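You operate a simulated robot arm through the tools that you are given. There is no shell and no other tool.

You are at the controls of a simulated robot arm. One attempt, no reset.

TASK
Lock both pumps, then cap each travel bottle.
Fine: each cap is pressed on the bottle of its colour.

It is judged by the outcome, as a careful person would: the job done as asked, and still so three seconds after it is handed in. It fails if anything else is knocked over, pushed out of place, dropped, spilled or broken. A push-on lid holds only when it is set on centred and level and pressed home; a screw cap is set on level and turned clockwise until tight.

THE ROBOT
A 7-joint arm with a fingered hand, fixed in place. Base frame: the origin is at the foot of the arm, x ahead of it, y to its left, z up; the work surface is at about z = 760. Readings come in mm, degrees, newtons and seconds.
With the tool pointing down near the work surface it reaches from about 320 to 720 mm from the base axis. Its first joint turns from -166.0 to 166.0 degrees. Payload 4 kg.
The tool frame sits at the grasp point between the pads (the TCP): z along the fingers, y along the line on which they close. The tips reach 26 mm beyond it. The gripper opens to 148 mm. The gripper's body begins 73 mm behind the TCP. The gripper is a hand of 3 fingers: y runs from the thumb to the fingers, the wrist lies at [0, 0, -239] in the tool frame, and closing takes about 1.5 s.
Orientation is that of the tool frame in the base frame, as a unit quaternion [x, y, z, w]. With the fingers straight down and closing along the base's y, the tool's x points along the base's -x, its y along +y and its z along -z.

THE INTERFACE
- The arm moves only by the tool servo_tool. Its arguments are lists of equal length, an entry for each row: "xyz": the shift along the tool's x, y, z in mm, a list of three; "dr": the turn, a rotation vector about the tool's x, y, z in degrees, a list of three; "grip": the opening, from 0 (shut) to 1 (fully open). In form: {"xyz": [[x, y, z], ...], "dr": [[rx, ry, rz], ...], "grip": [grip, ...]}. A call has 1 to 20 rows; each row is the pose to reach, as a shift and turn from the pose commanded when the call began, along the tool's axes at that moment. A row lasts 0.2 s, in which the tool goes at most 50 mm and 8.6 degrees; a call with a longer step from one row to the next is refused whole, and so is a gripper value outside its range. A pose out of reach is approached as far as the arm can. The call stops where the force on the tool passes 40 N (or 10 N more than at its start, if that is more) or the arm is blocked; 0.2 s more then pass. Each finger travels about 72 mm/s and halts on what it meets, pressing with about 28 N; the grip force reading is that of the motor and also rises with nothing between the fingers. The clock runs only during rows and for 0.2 s after the last one: add rows that repeat a pose to give the fingers time. The reply holds the time, the measured pose of the TCP, the force on the tool along the base axes, the opening and the grip force, in the units named above and with some noise, with the torque about the TCP (base axes, N m) and any sound that the robot's microphone picked up, and new pictures: "pictures" is both (left out), scene, wrist or none.
- Cameras (640 x 400 px; columns grow to the right, rows downward): "scene" is fixed at [400.6, -650.4, 1451.8]; the picture's right is [0.99, 0.12, 0.00], its down [0.04, -0.32, -0.95] and it looks along [-0.12, 0.94, -0.33] (base axes); focal length 349 px, centre (320, 200). "wrist" rides on the gripper at [68, -39, -90] in the tool frame; the picture's right is [0.50, 0.87, 0.00], its down [-0.66, 0.38, -0.65] and it looks along [-0.57, 0.33, 0.76] (tool axes); focal length 222 px, centre (320, 200). There is no depth. A picture from a camera that has moved, and an enlarged one, comes with that camera's place and axes in the base frame and with its lens.
- move_column(by): slides the trunk up (or, below 0, down) by that many mm; the arm rides with it, the base frame stays. It gives what a move gives, with no picture.
- set_grasp(shape): the hand has 3 fingers and takes this shape, open, in about a second: jaw (thumb against the fingers, like two jaws); tri (thumb and two fingers); tip (a fingertip pinch); poke (one finger out to press); point (the index stretched); flat (the hand flat); cup (the hand cupped); fist (a fist). The gripper value then closes the fingers along that shape, each until it touches; the sizes above hold for jaw. It gives what a move gives, with no picture.
- enlarge(camera, box): a new picture of the part [left, top, right, bottom] of that camera's present view, enlarged. The clock stands still meanwhile.
- finish_job(): hands the job in; it is judged then, once.

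Nothing tells you positions but the pictures and the camera data. Unless the task says otherwise, let go and move clear before handing in.

The tools are called after "Emit:" as a command line: name --argument value ..., lists and objects as JSON in quotes. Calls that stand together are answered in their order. servo_tool: Moves the arm, as the interface text tells. Its arguments: {"type":"object","properties":{"xyz":{"type":"array"},"dr":{"type":"array"},"grip":{"type":"array"},"pictures":{"type":"string","enum":["both","scene","wrist","none"]}},"required":["xyz","dr","grip"]} The other tools are called the same way: move_column (by) slides the trunk up or down; set_grasp (shape) gives the hand a shape; enlarge (camera, box) takes an enlarged picture of a part of a camera's view; finish_job () hands the job in.

At the start:

```text
clock: 0.0
tcp_pos: [149.8, 330.5, 1246.6]
tool_rot: [-0.001, 1.0, 0.0, 0.0]
ft_force: [-0.8, -0.5, -0.8]
torque: [0.02, 0.01, -0.05]
finger_gap: 147.9
grip_force: 0.2
shape: jaw
trunk travel left (down, up): [-525.0, 65.0]
```

scene: 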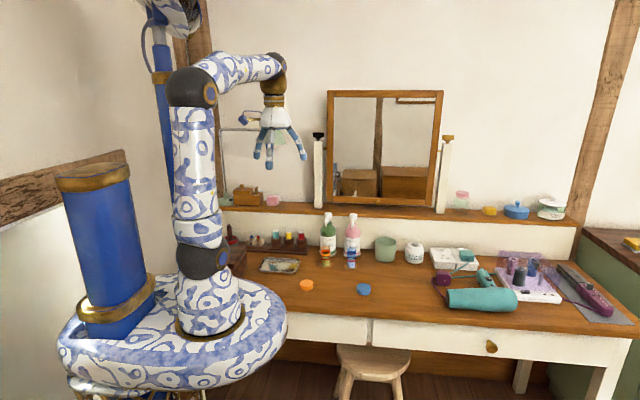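
wrist: 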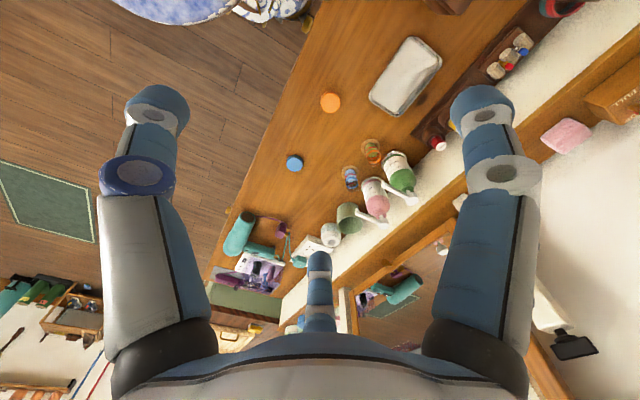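

I see a dressing table with a green and a pink pump bottle, two small travel bottles in front of them (orange and blue), and an orange and a blue cap lying on the table. I'll enlarge the views to understand the pumps and caps before moving.

Emit:
enlarge --camera "scene" --box '[290, 200, 390, 300]'

Emit:
enlarge --camera "wrist" --box '[270, 80, 470, 260]'

Emit:
enlarge --camera "scene" --box '[220, 170, 480, 310]'

```text
4.00 times, centred on (340, 250) of scene
camera zoom: at [400.6, -650.4, 1451.8], right [0.99, 0.12, 0.0], down [0.04, -0.32, -0.95], along [-0.12, 0.94, -0.33], focal length 1397 px, centre (240, 0)
```

zoom: 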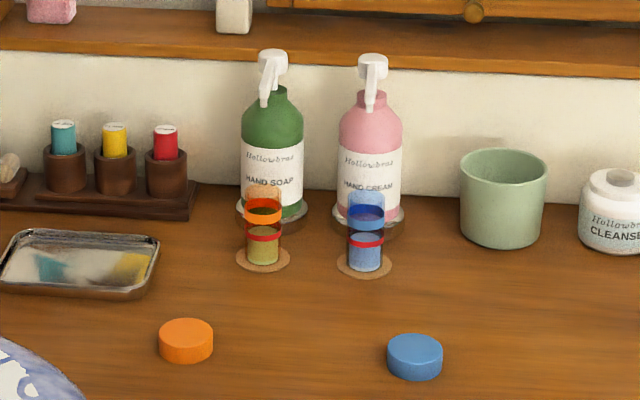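

```text
2.22 times, centred on (370, 170) of wrist
camera zoom: at [82.1, 290.8, 1336.2], right [-0.5, 0.87, 0.0], down [0.66, 0.38, 0.65], along [0.57, 0.33, -0.76], focal length 494 px, centre (209, 267)
```

zoom: 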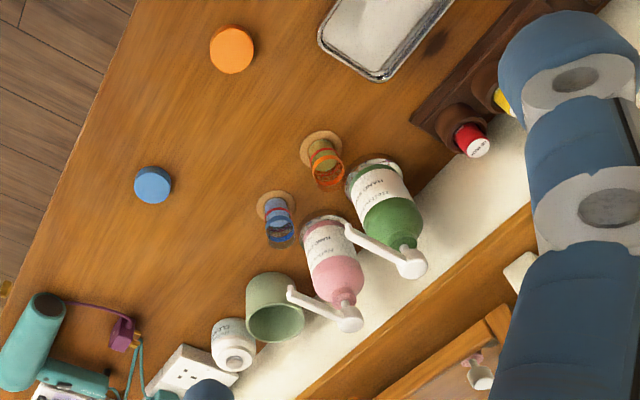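

```text
2.46 times, centred on (350, 240) of scene
camera zoom: at [400.6, -650.4, 1451.8], right [0.99, 0.12, 0.0], down [0.04, -0.32, -0.95], along [-0.12, 0.94, -0.33], focal length 860 px, centre (246, 102)
```

zoom: 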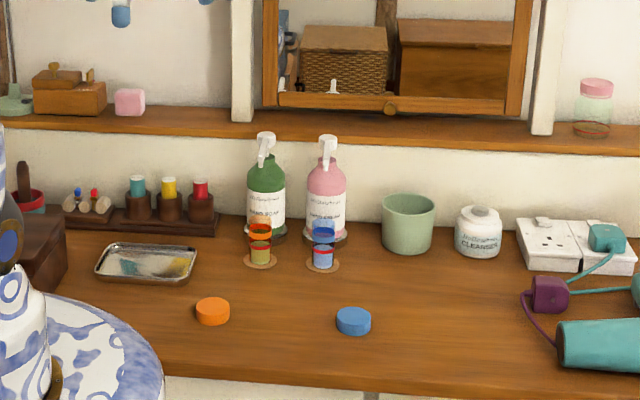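

The pumps (green about x 268, y 652; pink about x 367, y 657) have spouts facing the front over the travel bottles (about y 561), and the caps are near (220, 396) and (416, 395). I'll move closer for a better look at the pump heads.

Emit:
servo_tool --xyz '[[-5, 37, 36], [-10, 75, 73], [-15, 112, 110], [-20, 150, 146], [-20, 150, 146]]' --dr '[[0, 0, 0], [0, 0, 0], [0, 0, 0], [0, 0, 0], [0, 0, 0]]' --grip '[1, 1, 1, 1, 1]'

```text
refused: row 1 steps farther than a row can; nothing moved
```

Emit:
servo_tool --xyz '[[-4, 30, 29], [-8, 60, 58], [-12, 90, 88], [-16, 120, 117], [-20, 150, 146], [-20, 150, 146]]' --dr '[[0, 0, 0], [0, 0, 0], [0, 0, 0], [0, 0, 0], [0, 0, 0], [0, 0, 0]]' --grip '[1, 1, 1, 1, 1, 1]'

```text
clock: 1.4
tcp_pos: [171.6, 480.6, 1099.2]
tool_rot: [0.0, 1.0, -0.001, 0.0]
ft_force: [-0.5, -0.3, 0.1]
torque: [0.01, -0.04, 0.02]
finger_gap: 147.9
grip_force: 0.0
shape: jaw
trunk travel left (down, up): [-525.0, 65.0]
camera wrist: at [103.6, 441.5, 1189.5], right [-0.5, 0.87, 0.0], down [0.66, 0.38, 0.65], along [0.57, 0.33, -0.76], focal length 222 px, centre (320, 200)
```

scene: 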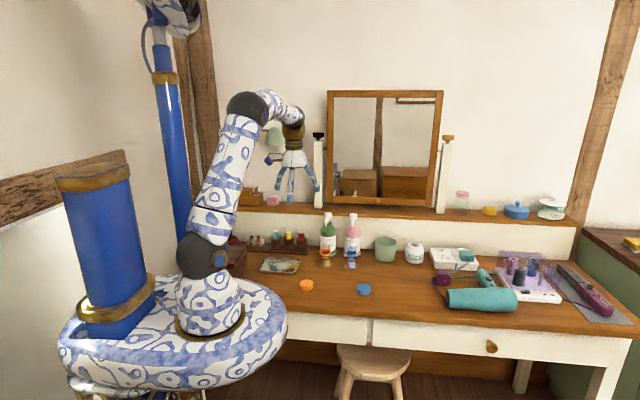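
wrist: 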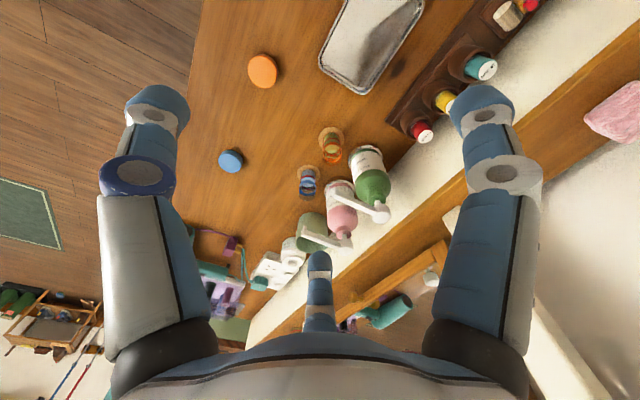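

Emit:
enlarge --camera "wrist" --box '[280, 110, 420, 270]'

Emit:
enlarge --camera "scene" --box '[315, 205, 375, 275]'

```text
2.50 times, centred on (350, 190) of wrist
camera zoom: at [103.6, 441.5, 1189.5], right [-0.5, 0.87, 0.0], down [0.66, 0.38, 0.65], along [0.57, 0.33, -0.76], focal length 555 px, centre (245, 225)
```

zoom: 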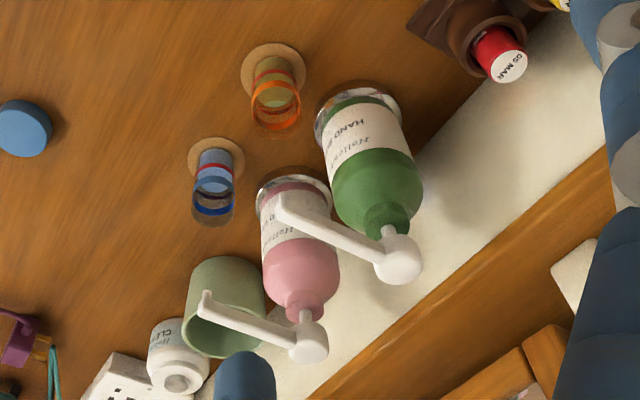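

```text
5.71 times, centred on (345, 240) of scene
camera zoom: at [400.6, -650.4, 1451.8], right [0.99, 0.12, 0.0], down [0.04, -0.32, -0.95], along [-0.12, 0.94, -0.33], focal length 1995 px, centre (177, -29)
```

zoom: 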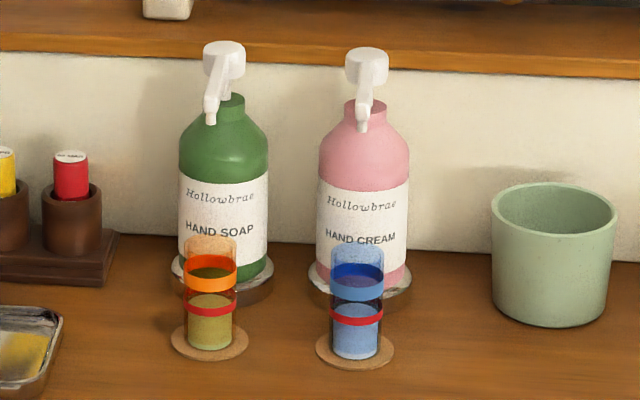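

Emit:
servo_tool --xyz '[[-17, 24, 27], [-34, 48, 54], [-50, 70, 80], [-50, 70, 80]]' --dr '[[0, 0, 0], [0, 0, 0], [0, 0, 0], [0, 0, 0]]' --grip '[1, 1, 1, 1]'

Emit:
enlarge --camera "wrist" --box '[250, 100, 460, 280]'

```text
clock: 2.4
tcp_pos: [221.0, 550.2, 1019.8]
tool_rot: [0.0, 1.0, 0.0, 0.0]
ft_force: [0.8, 0.7, 0.4]
torque: [0.02, -0.03, 0.0]
finger_gap: 147.8
grip_force: 0.1
shape: jaw
trunk travel left (down, up): [-525.0, 65.0]
camera wrist: at [153.5, 510.2, 1110.0], right [-0.5, 0.87, 0.0], down [0.66, 0.38, 0.65], along [0.57, 0.33, -0.76], focal length 222 px, centre (320, 200)
```

scene: 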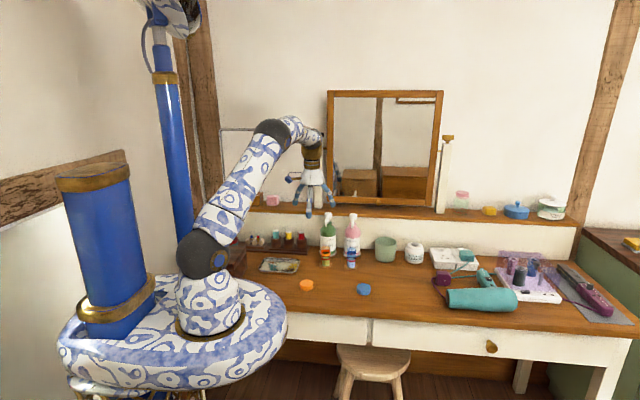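
wrist: 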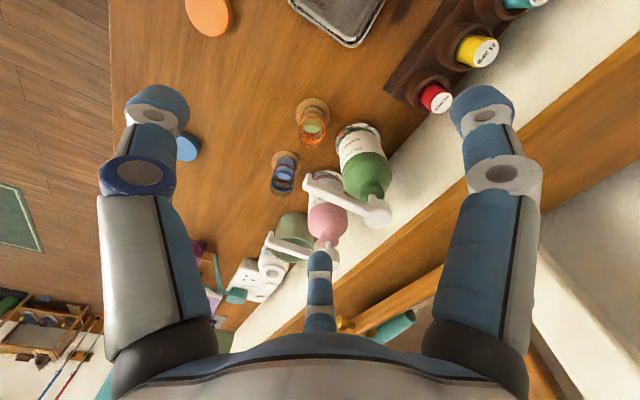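

```text
2.22 times, centred on (355, 190) of wrist
camera zoom: at [153.5, 510.2, 1110.0], right [-0.5, 0.87, 0.0], down [0.66, 0.38, 0.65], along [0.57, 0.33, -0.76], focal length 494 px, centre (242, 222)
```

zoom: 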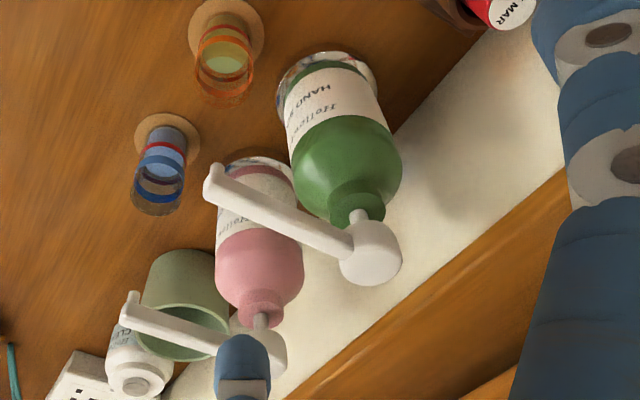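

No lock marks are visible on the heads so far; the spouts stand right over the travel bottles. I'll check how the hand closes in free air here, and look at the pump heads in more detail.

Emit:
servo_tool --xyz '[[0, 0, -30], [0, 0, -30], [0, 0, -30], [0, 0, -30], [0, 0, -30], [0, 0, -30]]' --dr '[[0, 0, 0], [0, 0, 0], [0, 0, 0], [0, 0, 0], [0, 0, 0], [0, 0, 0]]' --grip '[0.2, 0.2, 0.2, 0.2, 0.2, 0.2]'

Emit:
enlarge --camera "scene" --box '[275, 140, 375, 220]'

Emit:
enlarge --camera "wrist" --box '[330, 150, 420, 230]'

```text
clock: 3.8
tcp_pos: [221.0, 548.6, 1051.0]
tool_rot: [0.0, 1.0, 0.001, 0.0]
ft_force: [0.1, 0.4, 1.1]
torque: [-0.01, -0.02, -0.01]
finger_gap: 30.0
grip_force: 0.0
shape: jaw
trunk travel left (down, up): [-525.0, 65.0]
camera wrist: at [153.5, 509.8, 1140.6], right [-0.5, 0.87, 0.0], down [0.66, 0.38, 0.65], along [0.57, 0.33, -0.76], focal length 222 px, centre (320, 200)
```

scene: 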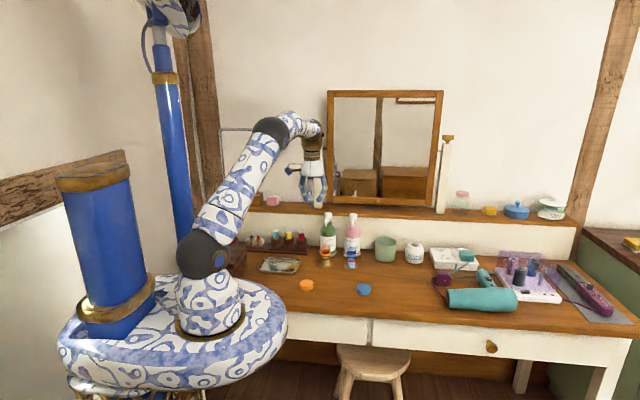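
wrist: 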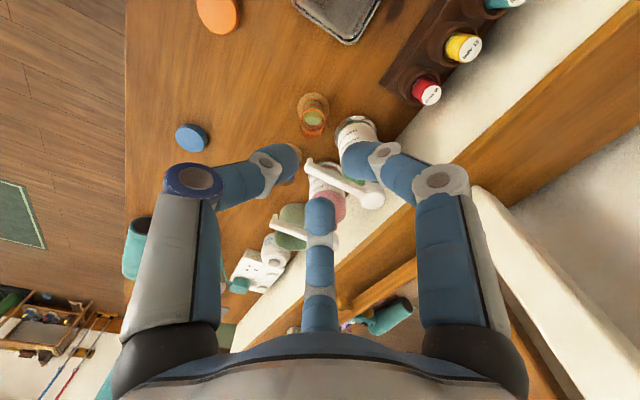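

```text
5.00 times, centred on (325, 180) of scene
camera zoom: at [400.6, -650.4, 1451.8], right [0.99, 0.12, 0.0], down [0.04, -0.32, -0.95], along [-0.12, 0.94, -0.33], focal length 1746 px, centre (295, 300)
```

zoom: 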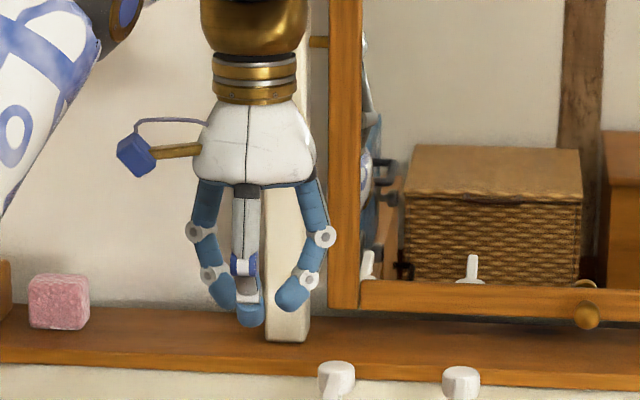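

```text
5.00 times, centred on (375, 190) of wrist
camera zoom: at [153.5, 509.8, 1140.6], right [-0.5, 0.87, 0.0], down [0.66, 0.38, 0.65], along [0.57, 0.33, -0.76], focal length 1111 px, centre (45, 250)
```

zoom: 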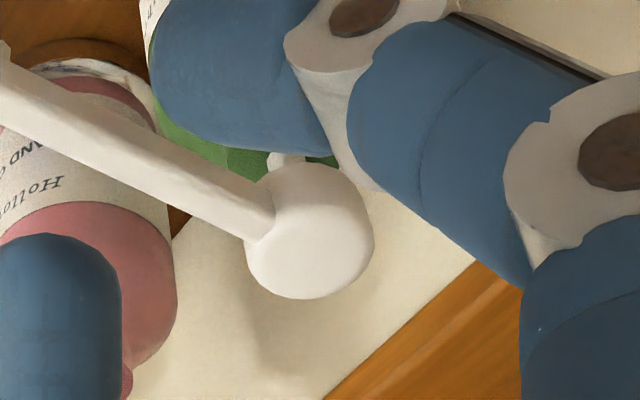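

The hand closes like a three-jaw chuck, with fingers 120° apart, and that suits both the pump heads and the caps. I'll turn the wrist so the spout fits between two fingers, keep the camera on the front side, and look down at the green pump head (about 269, 649, 938).

Emit:
servo_tool --xyz '[[-6, 5, -1], [-12, 10, -2], [-18, 15, -4], [-24, 20, -5], [-30, 25, -6], [-36, 30, -8], [-42, 35, -9], [-48, 40, -10], [-48, 40, -10]]' --dr '[[0, 0, -7.5], [0, 0, -15], [0, 0, -22.5], [0, 0, -30], [0, 0, -37.5], [0, 0, -45], [0, 0, -52.5], [0, 0, -60], [0, 0, -60]]' --grip '[0.3, 0.4, 0.5, 0.6, 0.7, 0.8, 0.9, 1, 1]'

Emit:
enlarge --camera "wrist" --box '[240, 80, 400, 280]'

```text
clock: 5.8
tcp_pos: [266.8, 590.9, 1060.2]
tool_rot: [-0.501, 0.866, 0.0, 0.001]
ft_force: [1.3, 0.0, 0.3]
torque: [0.0, -0.03, 0.0]
finger_gap: 147.9
grip_force: 0.0
shape: jaw
trunk travel left (down, up): [-525.0, 65.0]
camera wrist: at [267.4, 512.4, 1150.8], right [-1.0, 0.0, 0.0], down [0.0, 0.76, 0.65], along [0.0, 0.65, -0.76], focal length 222 px, centre (320, 200)
```

scene: 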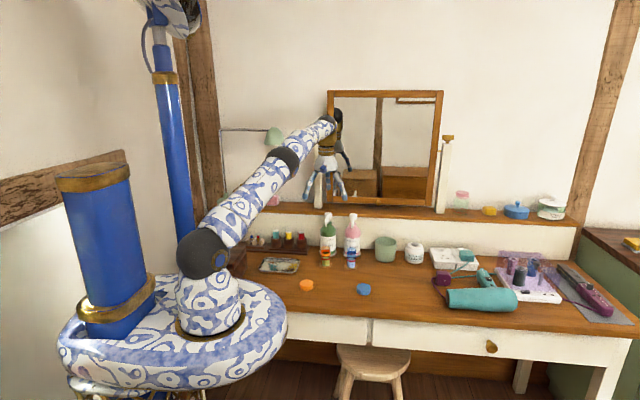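
wrist: 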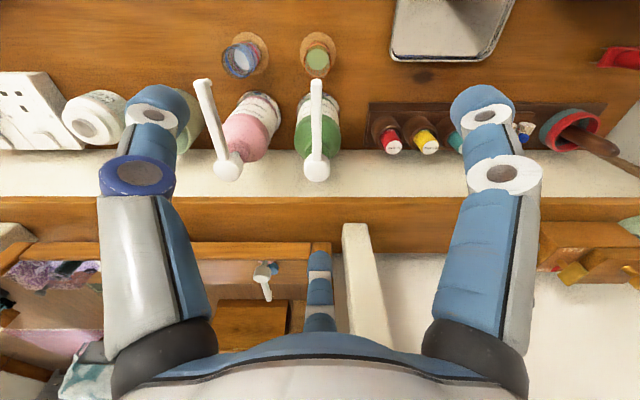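

```text
2.00 times, centred on (320, 180) of wrist
camera zoom: at [267.4, 512.4, 1150.8], right [-1.0, 0.0, 0.0], down [0.0, 0.76, 0.65], along [0.0, 0.65, -0.76], focal length 444 px, centre (320, 240)
```

zoom: 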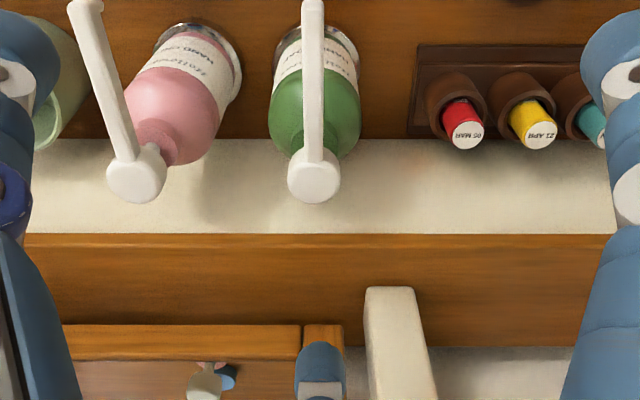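

The green head centre is at about (270, 649, 938) and the pink one at about (370.5, 650, 938). I'll move over the green head with the fingers partly open and check the alignment before going down.

Emit:
servo_tool --xyz '[[-15, 8, 10], [-30, 16, 25], [-45, 23.5, 40], [-51.8, 27.3, 60], [-51.8, 27.3, 60]]' --dr '[[0, 0, 0], [0, 0, 0], [0, 0, 0], [0, 0, 0], [0, 0, 0]]' --grip '[0.8, 0.6, 0.47, 0.47, 0.47]'

Emit:
enlarge --camera "wrist" --box '[220, 60, 420, 280]'

Emit:
enlarge --camera "scene" --box '[290, 120, 410, 270]'

```text
clock: 7.0
tcp_pos: [261.8, 616.0, 994.9]
tool_rot: [-0.5, 0.866, 0.0, 0.0]
ft_force: [0.0, 0.5, -0.7]
torque: [0.02, 0.02, -0.01]
finger_gap: 69.8
grip_force: 0.0
shape: jaw
out of reach, approached as far as the arm can: row 1, 2, 3, 4, 5
trunk travel left (down, up): [-525.0, 65.0]
camera wrist: at [262.1, 536.8, 1084.1], right [-1.0, 0.0, 0.0], down [0.0, 0.76, 0.65], along [0.0, 0.65, -0.76], focal length 222 px, centre (320, 200)
```

scene: 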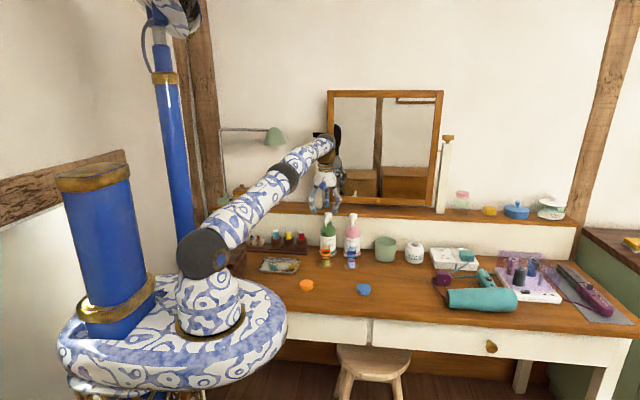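
wrist: 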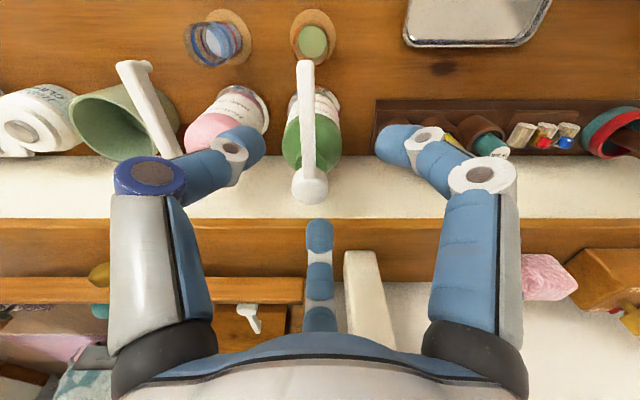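

```text
1.82 times, centred on (320, 170) of wrist
camera zoom: at [262.1, 536.8, 1084.1], right [-1.0, 0.0, 0.0], down [0.0, 0.76, 0.65], along [0.0, 0.65, -0.76], focal length 404 px, centre (320, 254)
```

zoom: 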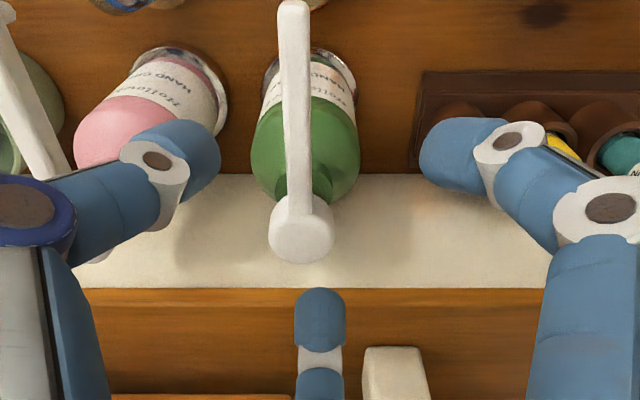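

```text
2.67 times, centred on (350, 195) of scene
camera zoom: at [400.6, -650.4, 1451.8], right [0.99, 0.12, 0.0], down [0.04, -0.32, -0.95], along [-0.12, 0.94, -0.33], focal length 931 px, centre (240, 213)
```

zoom: 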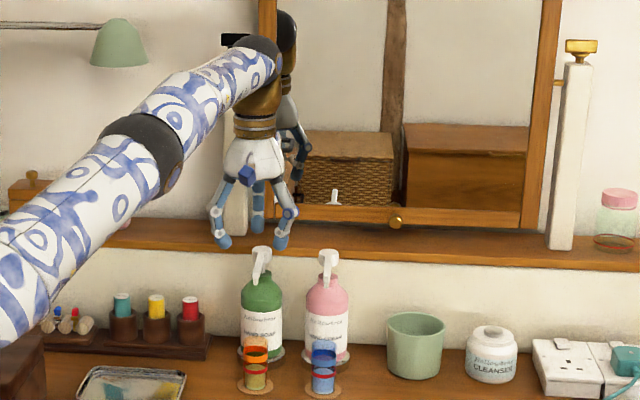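

The arm stops short at a radius of about 670 mm here because the wrist is high relative to the shoulder. I'll raise the trunk fully to get more horizontal reach at the pump heads.

Emit:
move_column --by 65

```text
clock: 8.0
tcp_pos: [262.2, 615.6, 1058.5]
tool_rot: [-0.5, 0.866, 0.0, 0.0]
ft_force: [-0.3, -1.0, -0.3]
torque: [0.0, 0.02, -0.02]
finger_gap: 70.0
grip_force: 0.1
shape: jaw
trunk travel left (down, up): [-590.0, 0.0]
```

Emit:
servo_tool --xyz '[[0, 0, 15], [0, 0, 30], [0, 0, 45], [0, 0, 60], [0, 0, 60]]' --dr '[[0, 0, 0], [0, 0, 0], [0, 0, 0], [0, 0, 0], [0, 0, 0]]' --grip '[0.47, 0.47, 0.47, 0.47, 0.47]' --pictures "none"

```text
clock: 9.2
tcp_pos: [261.3, 614.9, 999.5]
tool_rot: [-0.5, 0.866, 0.0, 0.0]
ft_force: [0.3, 0.4, 0.0]
torque: [0.0, 0.04, 0.0]
finger_gap: 69.8
grip_force: 0.1
shape: jaw
trunk travel left (down, up): [-590.0, 0.0]
```

Emit:
servo_tool --xyz '[[-11, 3.2, 5], [-22, 6.4, 10], [-33.4, 9.6, 15], [-33.4, 9.6, 15], [-33.4, 9.6, 15]]' --dr '[[0, 0, 0], [0, 0, 0], [0, 0, 0], [0, 0, 0], [0, 0, 0]]' --grip '[0.47, 0.47, 0.47, 0.47, 0.47]'

Emit:
enlarge --camera "wrist" --box '[220, 60, 420, 280]'

```text
clock: 10.4
tcp_pos: [263.6, 627.7, 982.6]
tool_rot: [-0.499, 0.866, 0.0, 0.0]
ft_force: [0.2, -0.1, -0.1]
torque: [-0.03, -0.02, -0.03]
finger_gap: 70.2
grip_force: 0.0
shape: jaw
out of reach, approached as far as the arm can: row 2, 3, 4, 5
trunk travel left (down, up): [-590.0, 0.0]
camera wrist: at [264.3, 550.0, 1072.4], right [-1.0, 0.0, 0.0], down [0.0, 0.76, 0.65], along [0.0, 0.65, -0.76], focal length 222 px, centre (320, 200)
```

scene: 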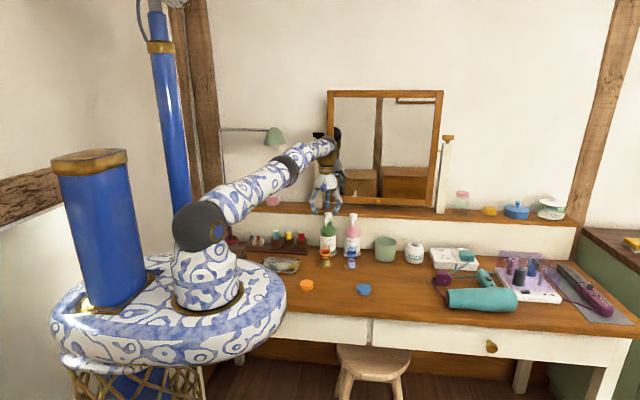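
wrist: 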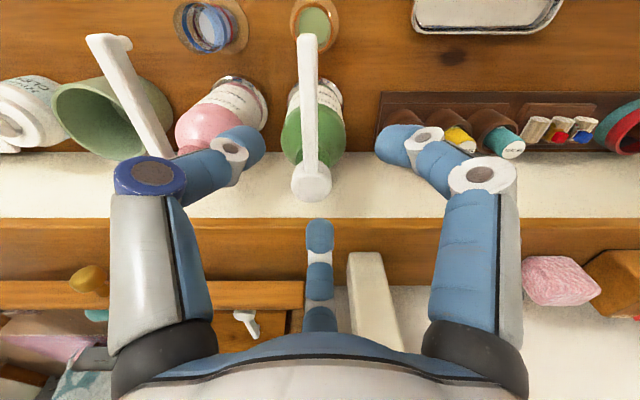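

```text
1.82 times, centred on (320, 170) of wrist
camera zoom: at [264.3, 550.0, 1072.4], right [-1.0, 0.0, 0.0], down [0.0, 0.76, 0.65], along [0.0, 0.65, -0.76], focal length 404 px, centre (320, 254)
```

zoom: 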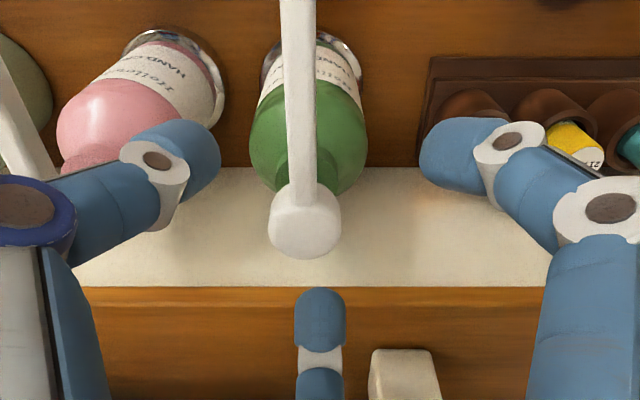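

Vertical reach ends around 684 mm, and the green head is at 703 mm, so I'll tilt the hand slightly with the wrist nearer the base. Next I tilt about 12° and centre on the green head at a safe height.

Emit:
servo_tool --xyz '[[0, 0, 0], [0, 0, 0], [-10, 2.5, 0], [-21.2, 5.3, 0], [-21.2, 5.3, 0], [-21.2, 5.3, 0]]' --dr '[[-4.7, -3.6, 0], [-9.5, -7.3, 0], [-9.5, -7.3, 0], [-9.5, -7.3, 0], [-9.5, -7.3, 0], [-9.5, -7.3, 0]]' --grip '[0.47, 0.47, 0.47, 0.47, 0.47, 0.47]'

Emit:
enlarge --camera "wrist" --box '[220, 60, 420, 280]'

Emit:
enlarge --camera "scene" --box '[290, 140, 390, 280]'

```text
clock: 11.8
tcp_pos: [270.2, 648.9, 983.3]
tool_rot: [-0.498, 0.861, 0.104, 0.014]
ft_force: [0.0, -0.8, 0.0]
torque: [-0.06, 0.0, 0.02]
finger_gap: 70.1
grip_force: 0.1
shape: jaw
trunk travel left (down, up): [-590.0, 0.0]
camera wrist: at [277.3, 555.1, 1055.0], right [-1.0, -0.01, 0.08], down [0.06, 0.62, 0.78], along [-0.05, 0.79, -0.61], focal length 222 px, centre (320, 200)
```

scene: 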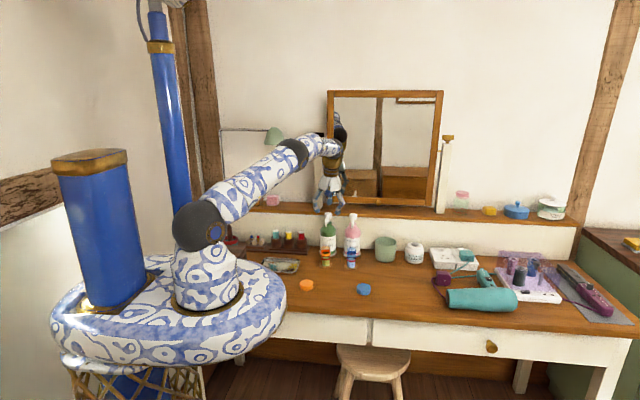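
wrist: 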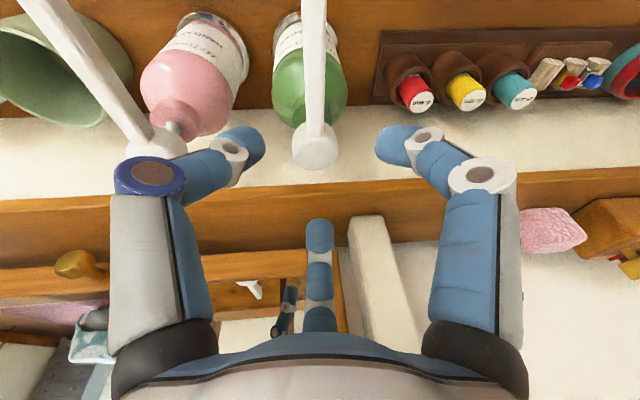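

```text
1.82 times, centred on (320, 170) of wrist
camera zoom: at [277.3, 555.1, 1055.0], right [-1.0, -0.01, 0.08], down [0.06, 0.62, 0.78], along [-0.05, 0.79, -0.61], focal length 404 px, centre (320, 254)
```

zoom: 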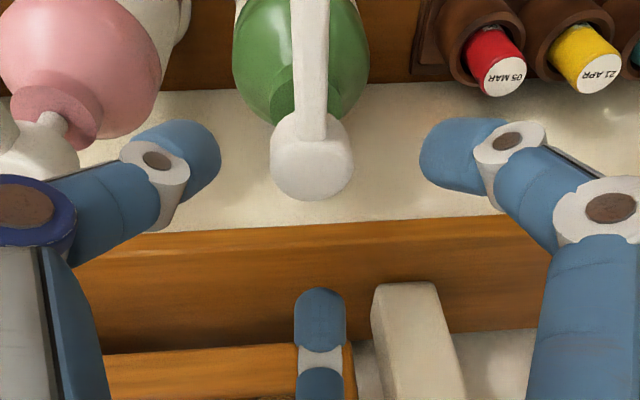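

```text
2.86 times, centred on (340, 210) of scene
camera zoom: at [400.6, -650.4, 1451.8], right [0.99, 0.12, 0.0], down [0.04, -0.32, -0.95], along [-0.12, 0.94, -0.33], focal length 998 px, centre (263, 171)
```

zoom: 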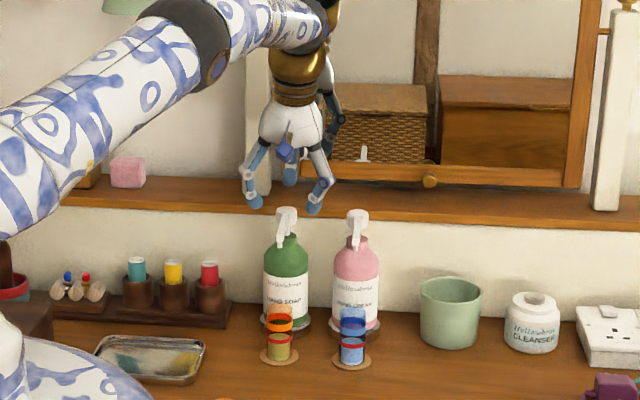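

Reached with the tilt, and the head sits centred below the hand. I'll go down around the head with the fingers moderately open.

Emit:
servo_tool --xyz '[[0, 0, 0], [2.2, -2.9, 17], [4.4, -5.8, 34], [6.6, -8.6, 51], [6.6, -8.6, 51]]' --dr '[[0, 0, 0], [0, 0, 0], [0, 0, 0], [0, 0, 0], [0, 0, 0]]' --grip '[0.38, 0.38, 0.38, 0.38, 0.38]'

Emit:
enlarge --camera "wrist" --box '[220, 60, 420, 280]'

Emit:
enlarge --camera "scene" --box '[290, 170, 370, 270]'

```text
clock: 13.0
tcp_pos: [269.9, 650.4, 929.2]
tool_rot: [-0.497, 0.861, 0.104, 0.015]
ft_force: [0.1, -0.1, -0.4]
torque: [-0.02, -0.03, 0.02]
finger_gap: 56.7
grip_force: 0.1
shape: jaw
trunk travel left (down, up): [-590.0, 0.0]
camera wrist: at [277.7, 554.8, 1002.1], right [-1.0, -0.01, 0.08], down [0.06, 0.62, 0.78], along [-0.05, 0.79, -0.61], focal length 222 px, centre (320, 200)
```

scene: 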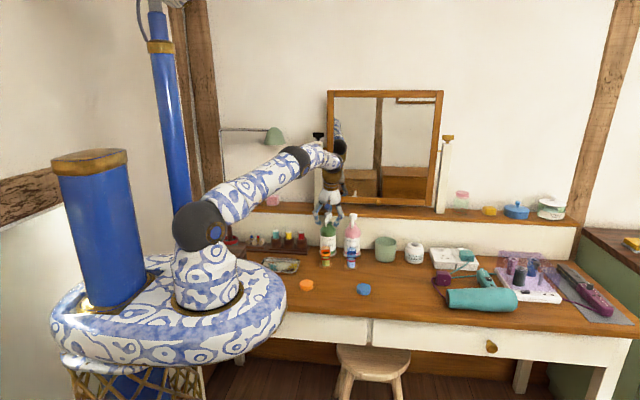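
wrist: 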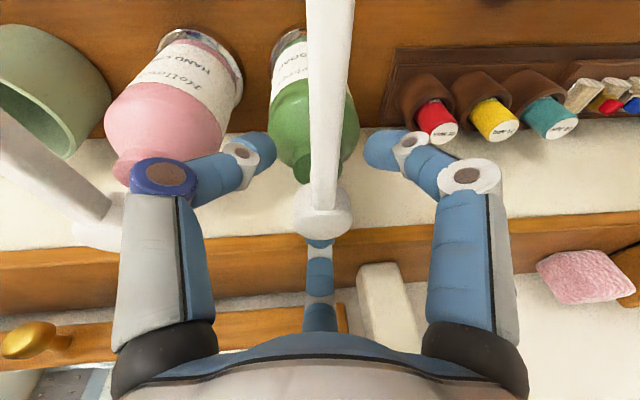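

```text
1.82 times, centred on (320, 170) of wrist
camera zoom: at [277.7, 554.8, 1002.1], right [-1.0, -0.01, 0.08], down [0.06, 0.62, 0.78], along [-0.05, 0.79, -0.61], focal length 404 px, centre (320, 254)
```

zoom: 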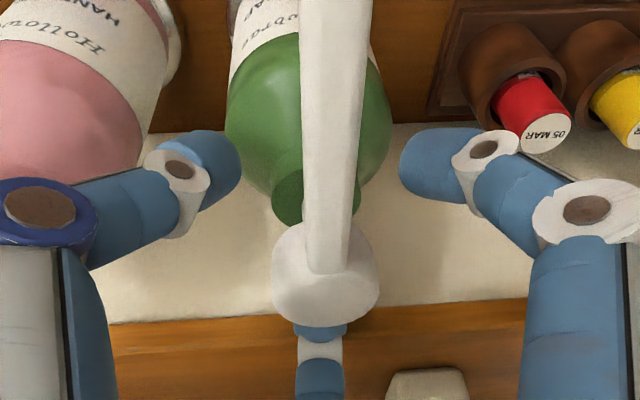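

```text
4.00 times, centred on (330, 220) of scene
camera zoom: at [400.6, -650.4, 1451.8], right [0.99, 0.12, 0.0], down [0.04, -0.32, -0.95], along [-0.12, 0.94, -0.33], focal length 1397 px, centre (280, 120)
```

zoom: 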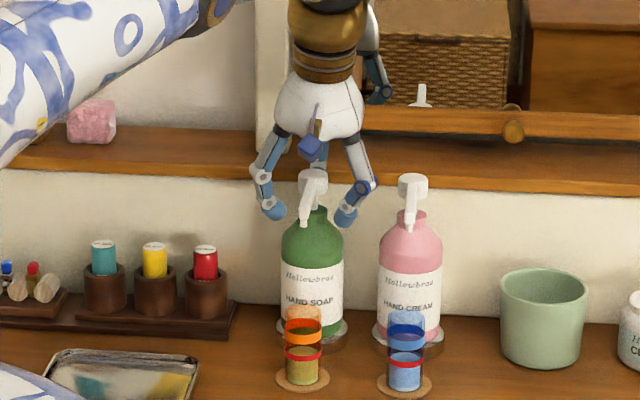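

Emit:
servo_tool --xyz '[[0, 0, 0], [0, 0, 0], [0, 0, 0], [0, 0, 0]]' --dr '[[0, 0, 0], [0, 0, 0], [0, 0, 0], [0, 0, 0]]' --grip '[0.32, 0.27, 0.25, 0.25]' --pictures "none"

Emit:
enlarge --camera "wrist" --box '[240, 110, 400, 270]'

Emit:
enlarge --camera "scene" --box '[300, 195, 360, 245]'

```text
clock: 14.0
tcp_pos: [271.6, 648.9, 928.9]
tool_rot: [-0.497, 0.861, 0.104, 0.015]
ft_force: [0.4, 0.3, -0.5]
torque: [-0.01, -0.03, 0.0]
finger_gap: 37.2
grip_force: 0.1
shape: jaw
trunk travel left (down, up): [-590.0, 0.0]
```

```text
2.50 times, centred on (320, 190) of wrist
camera zoom: at [277.6, 554.8, 1002.3], right [-1.0, -0.01, 0.08], down [0.06, 0.62, 0.78], along [-0.05, 0.79, -0.61], focal length 555 px, centre (320, 225)
```

zoom: 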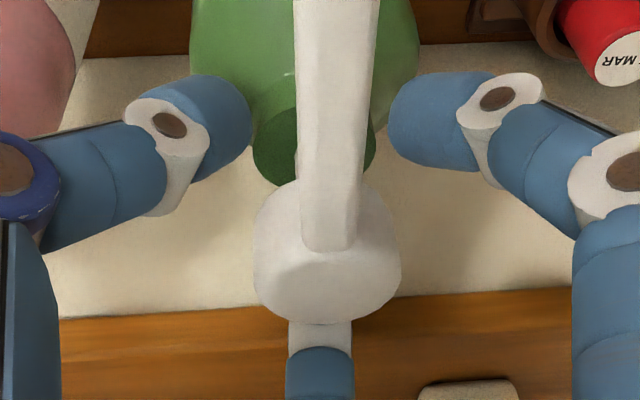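

```text
8.00 times, centred on (330, 220) of scene
camera zoom: at [400.6, -650.4, 1451.8], right [0.99, 0.12, 0.0], down [0.04, -0.32, -0.95], along [-0.12, 0.94, -0.33], focal length 2794 px, centre (240, 40)
```

zoom: 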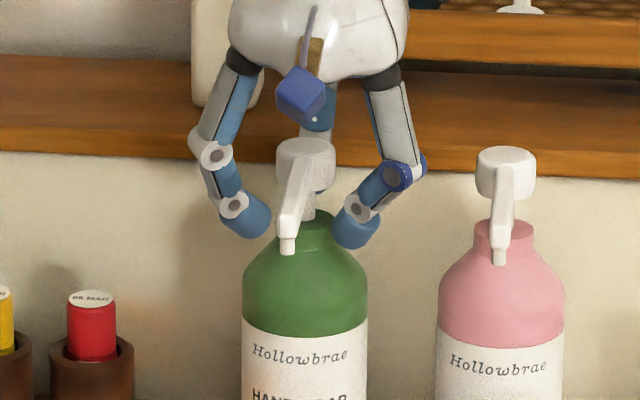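

The finger contact happens at the fingertips, about 22 mm beyond the TCP, so I'm currently at neck level. I'll back off about 19 mm along the tool so that the tips meet the head itself, then check.

Emit:
servo_tool --xyz '[[0, 0, 0], [0.2, -0.1, -10], [0.4, -0.2, -19.5], [0.4, -0.2, -19.5], [0.4, -0.2, -19.5]]' --dr '[[0, 0, 0], [0, 0, 0], [0, 0, 0], [0, 0, 0], [0, 0, 0]]' --grip '[0.32, 0.32, 0.32, 0.26, 0.26]' --pictures "none"

Emit:
enlarge --camera "wrist" --box '[240, 110, 400, 270]'

Emit:
enlarge --camera "scene" --box '[300, 195, 360, 245]'

```text
clock: 15.2
tcp_pos: [271.9, 645.2, 949.4]
tool_rot: [-0.498, 0.861, 0.103, 0.013]
ft_force: [0.2, 0.5, -0.3]
torque: [0.01, -0.01, -0.01]
finger_gap: 38.8
grip_force: 0.0
shape: jaw
trunk travel left (down, up): [-590.0, 0.0]
```

```text
2.50 times, centred on (320, 190) of wrist
camera zoom: at [278.5, 551.2, 1022.0], right [-1.0, -0.01, 0.08], down [0.06, 0.62, 0.78], along [-0.05, 0.79, -0.61], focal length 555 px, centre (320, 225)
```

zoom: 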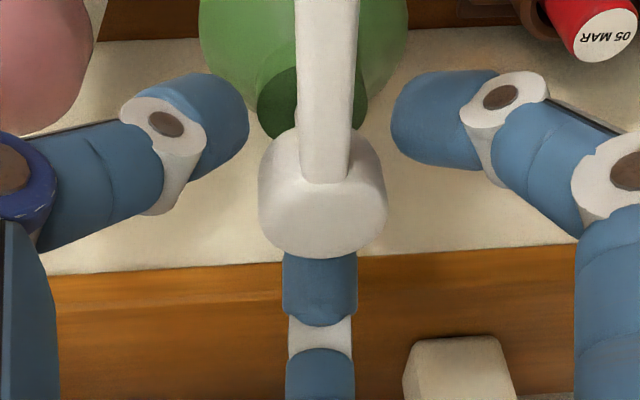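

```text
8.00 times, centred on (330, 220) of scene
camera zoom: at [400.6, -650.4, 1451.8], right [0.99, 0.12, 0.0], down [0.04, -0.32, -0.95], along [-0.12, 0.94, -0.33], focal length 2794 px, centre (240, 40)
```

zoom: 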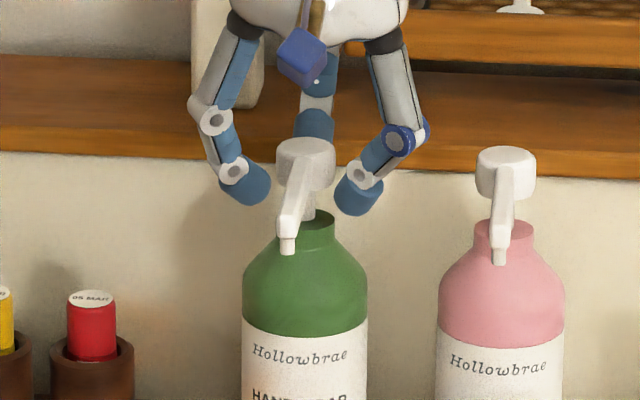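

Now the tips are level with the head. I'll close gently on it.

Emit:
servo_tool --xyz '[[0, 0, 0], [0, 0, 0], [0, 0, 0], [0, 0, 0]]' --dr '[[0, 0, 0], [0, 0, 0], [0, 0, 0], [0, 0, 0]]' --grip '[0.23, 0.21, 0.2, 0.2]' --pictures "none"

Emit:
enlarge --camera "wrist" --box '[240, 110, 400, 270]'

Emit:
enlarge --camera "scene" --box '[300, 195, 360, 245]'

```text
clock: 16.2
tcp_pos: [272.1, 645.8, 949.7]
tool_rot: [-0.497, 0.861, 0.103, 0.014]
ft_force: [0.8, 1.1, 0.3]
torque: [-0.01, 0.03, 0.03]
finger_gap: 30.1
grip_force: 0.0
shape: jaw
trunk travel left (down, up): [-590.0, 0.0]
```

```text
2.50 times, centred on (320, 190) of wrist
camera zoom: at [278.5, 551.2, 1022.0], right [-1.0, -0.01, 0.08], down [0.06, 0.62, 0.78], along [-0.05, 0.79, -0.61], focal length 555 px, centre (320, 225)
```

zoom: 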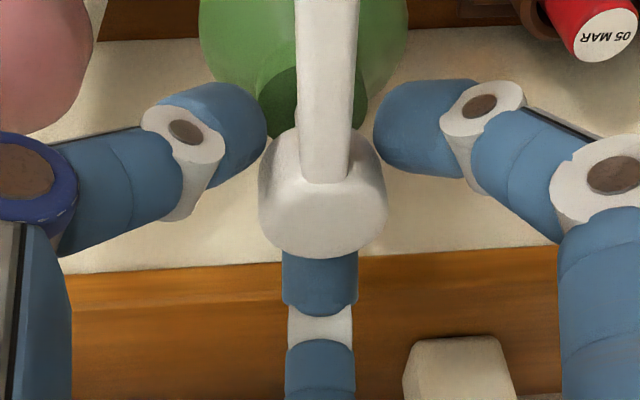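

```text
8.00 times, centred on (330, 220) of scene
camera zoom: at [400.6, -650.4, 1451.8], right [0.99, 0.12, 0.0], down [0.04, -0.32, -0.95], along [-0.12, 0.94, -0.33], focal length 2794 px, centre (240, 40)
```

zoom: 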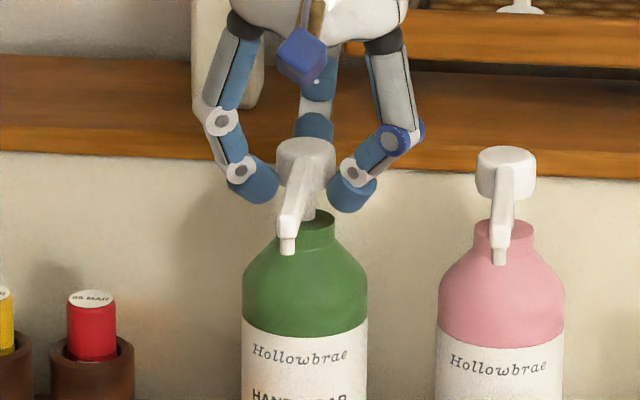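

Emit:
servo_tool --xyz '[[0, 0, 0], [0, 0, 0], [0, 0, 0], [0, 0, 0]]' --dr '[[0, 0, 0], [0, 0, 0], [0, 0, 0], [0, 0, 0]]' --grip '[0.18, 0.165, 0.15, 0.15]' --pictures "none"

Emit:
enlarge --camera "wrist" --box '[240, 110, 400, 270]'

Emit:
enlarge --camera "scene" --box '[300, 195, 360, 245]'

```text
clock: 17.2
tcp_pos: [271.4, 645.3, 949.3]
tool_rot: [-0.497, 0.861, 0.102, 0.013]
ft_force: [-0.5, 0.2, -2.8]
torque: [-0.05, 0.04, 0.0]
finger_gap: 23.3
grip_force: 28.4
shape: jaw
trunk travel left (down, up): [-590.0, 0.0]
```

```text
2.50 times, centred on (320, 190) of wrist
camera zoom: at [278.5, 551.4, 1021.6], right [-1.0, -0.01, 0.08], down [0.06, 0.62, 0.78], along [-0.05, 0.79, -0.62], focal length 555 px, centre (320, 225)
```

zoom: 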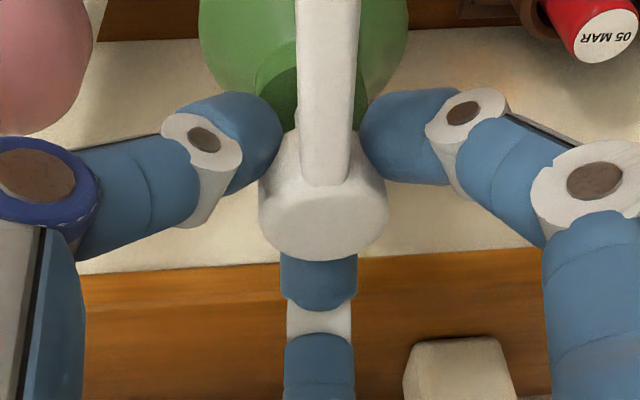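

```text
8.00 times, centred on (330, 220) of scene
camera zoom: at [400.6, -650.4, 1451.8], right [0.99, 0.12, 0.0], down [0.04, -0.32, -0.95], along [-0.12, 0.94, -0.33], focal length 2794 px, centre (240, 40)
```

zoom: 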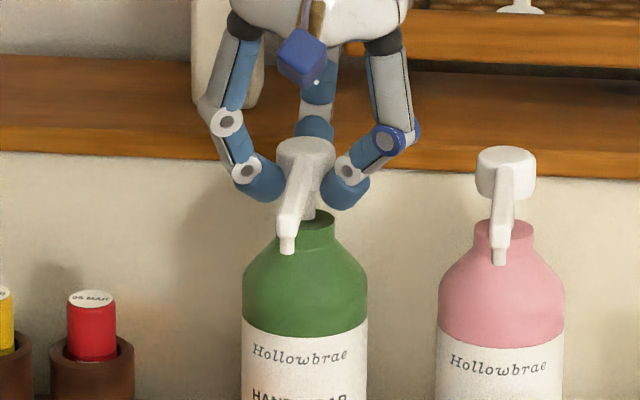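

The head is gripped firmly (28 N) and nothing has shifted. I'll try turning the head clockwise by 15° about its vertical axis and watch torque and pictures.

Emit:
servo_tool --xyz '[[0.3, 0.24, 0], [0.56, 0.5, 0], [0.8, 0.79, 0], [0.8, 0.79, 0]]' --dr '[[0.65, -0.82, 4.89], [1.29, -1.64, 9.77], [1.94, -2.46, 14.66], [1.94, -2.46, 14.66]]' --grip '[0.15, 0.15, 0.15, 0.15]' --pictures "none"

Emit:
enlarge --camera "wrist" --box '[220, 50, 420, 270]'

Emit:
enlarge --camera "scene" --box '[295, 195, 375, 275]'

```text
clock: 18.2
tcp_pos: [271.0, 645.0, 949.3]
tool_rot: [-0.379, 0.919, 0.1, 0.027]
ft_force: [-0.3, -2.2, -4.9]
torque: [-0.07, 0.01, 0.0]
finger_gap: 23.3
grip_force: 28.1
shape: jaw
trunk travel left (down, up): [-590.0, 0.0]
```

```text
1.82 times, centred on (320, 160) of wrist
camera zoom: at [252.7, 553.1, 1022.1], right [-0.96, 0.25, 0.08], down [0.22, 0.58, 0.78], along [0.15, 0.77, -0.62], focal length 404 px, centre (320, 273)
```

zoom: 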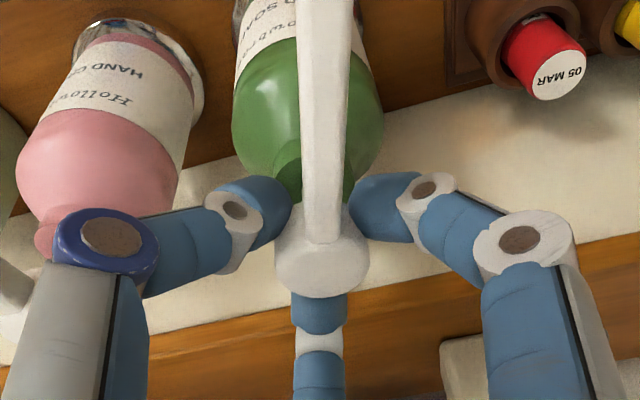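

```text
5.00 times, centred on (335, 235) of scene
camera zoom: at [400.6, -650.4, 1451.8], right [0.99, 0.12, 0.0], down [0.04, -0.32, -0.95], along [-0.12, 0.94, -0.33], focal length 1746 px, centre (245, 25)
```

zoom: 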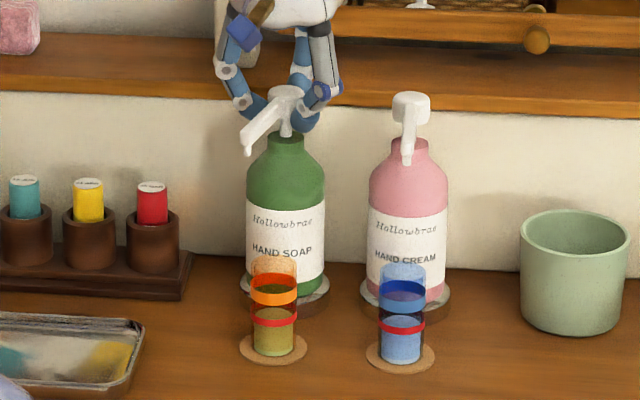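

The spout is turning on the bottle while the bottle stays put. I'll continue clockwise in 30° stages.

Emit:
servo_tool --xyz '[[0.3, 0.24, 0.1], [0.57, 0.48, 0.2], [0.83, 0.75, 0.3], [1.08, 1.04, 0.4], [1.29, 1.34, 0.5], [1.47, 1.67, 0.6], [1.47, 1.67, 0.6]]' --dr '[[0.65, -0.82, 4.89], [1.29, -1.64, 9.77], [1.94, -2.46, 14.66], [2.58, -3.28, 19.54], [3.23, -4.1, 24.43], [3.87, -4.92, 29.31], [3.87, -4.92, 29.31]]' --grip '[0.15, 0.15, 0.15, 0.15, 0.15, 0.15, 0.15]' --pictures "none"

Emit:
enlarge --camera "wrist" --box '[220, 50, 420, 270]'

Emit:
enlarge --camera "scene" --box '[295, 195, 375, 275]'

```text
clock: 19.8
tcp_pos: [267.8, 646.8, 947.6]
tool_rot: [-0.129, 0.986, 0.089, 0.052]
ft_force: [0.8, 2.3, -1.6]
torque: [-0.02, 0.11, -0.02]
finger_gap: 23.2
grip_force: 28.4
shape: jaw
trunk travel left (down, up): [-590.0, 0.0]
```

```text
1.82 times, centred on (320, 160) of wrist
camera zoom: at [206.7, 574.6, 1021.4], right [-0.71, 0.7, 0.08], down [0.48, 0.4, 0.78], along [0.52, 0.59, -0.62], focal length 404 px, centre (320, 273)
```

zoom: 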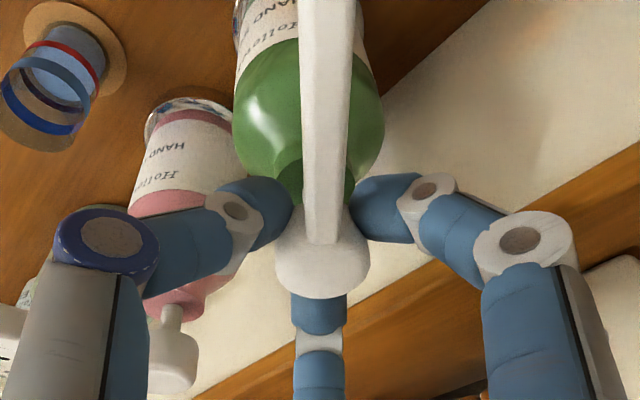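

```text
5.00 times, centred on (335, 235) of scene
camera zoom: at [400.6, -650.4, 1451.8], right [0.99, 0.12, 0.0], down [0.04, -0.32, -0.95], along [-0.12, 0.94, -0.33], focal length 1746 px, centre (245, 25)
```

zoom: 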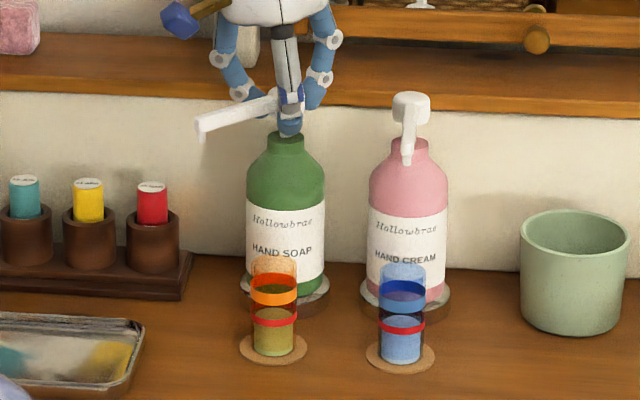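

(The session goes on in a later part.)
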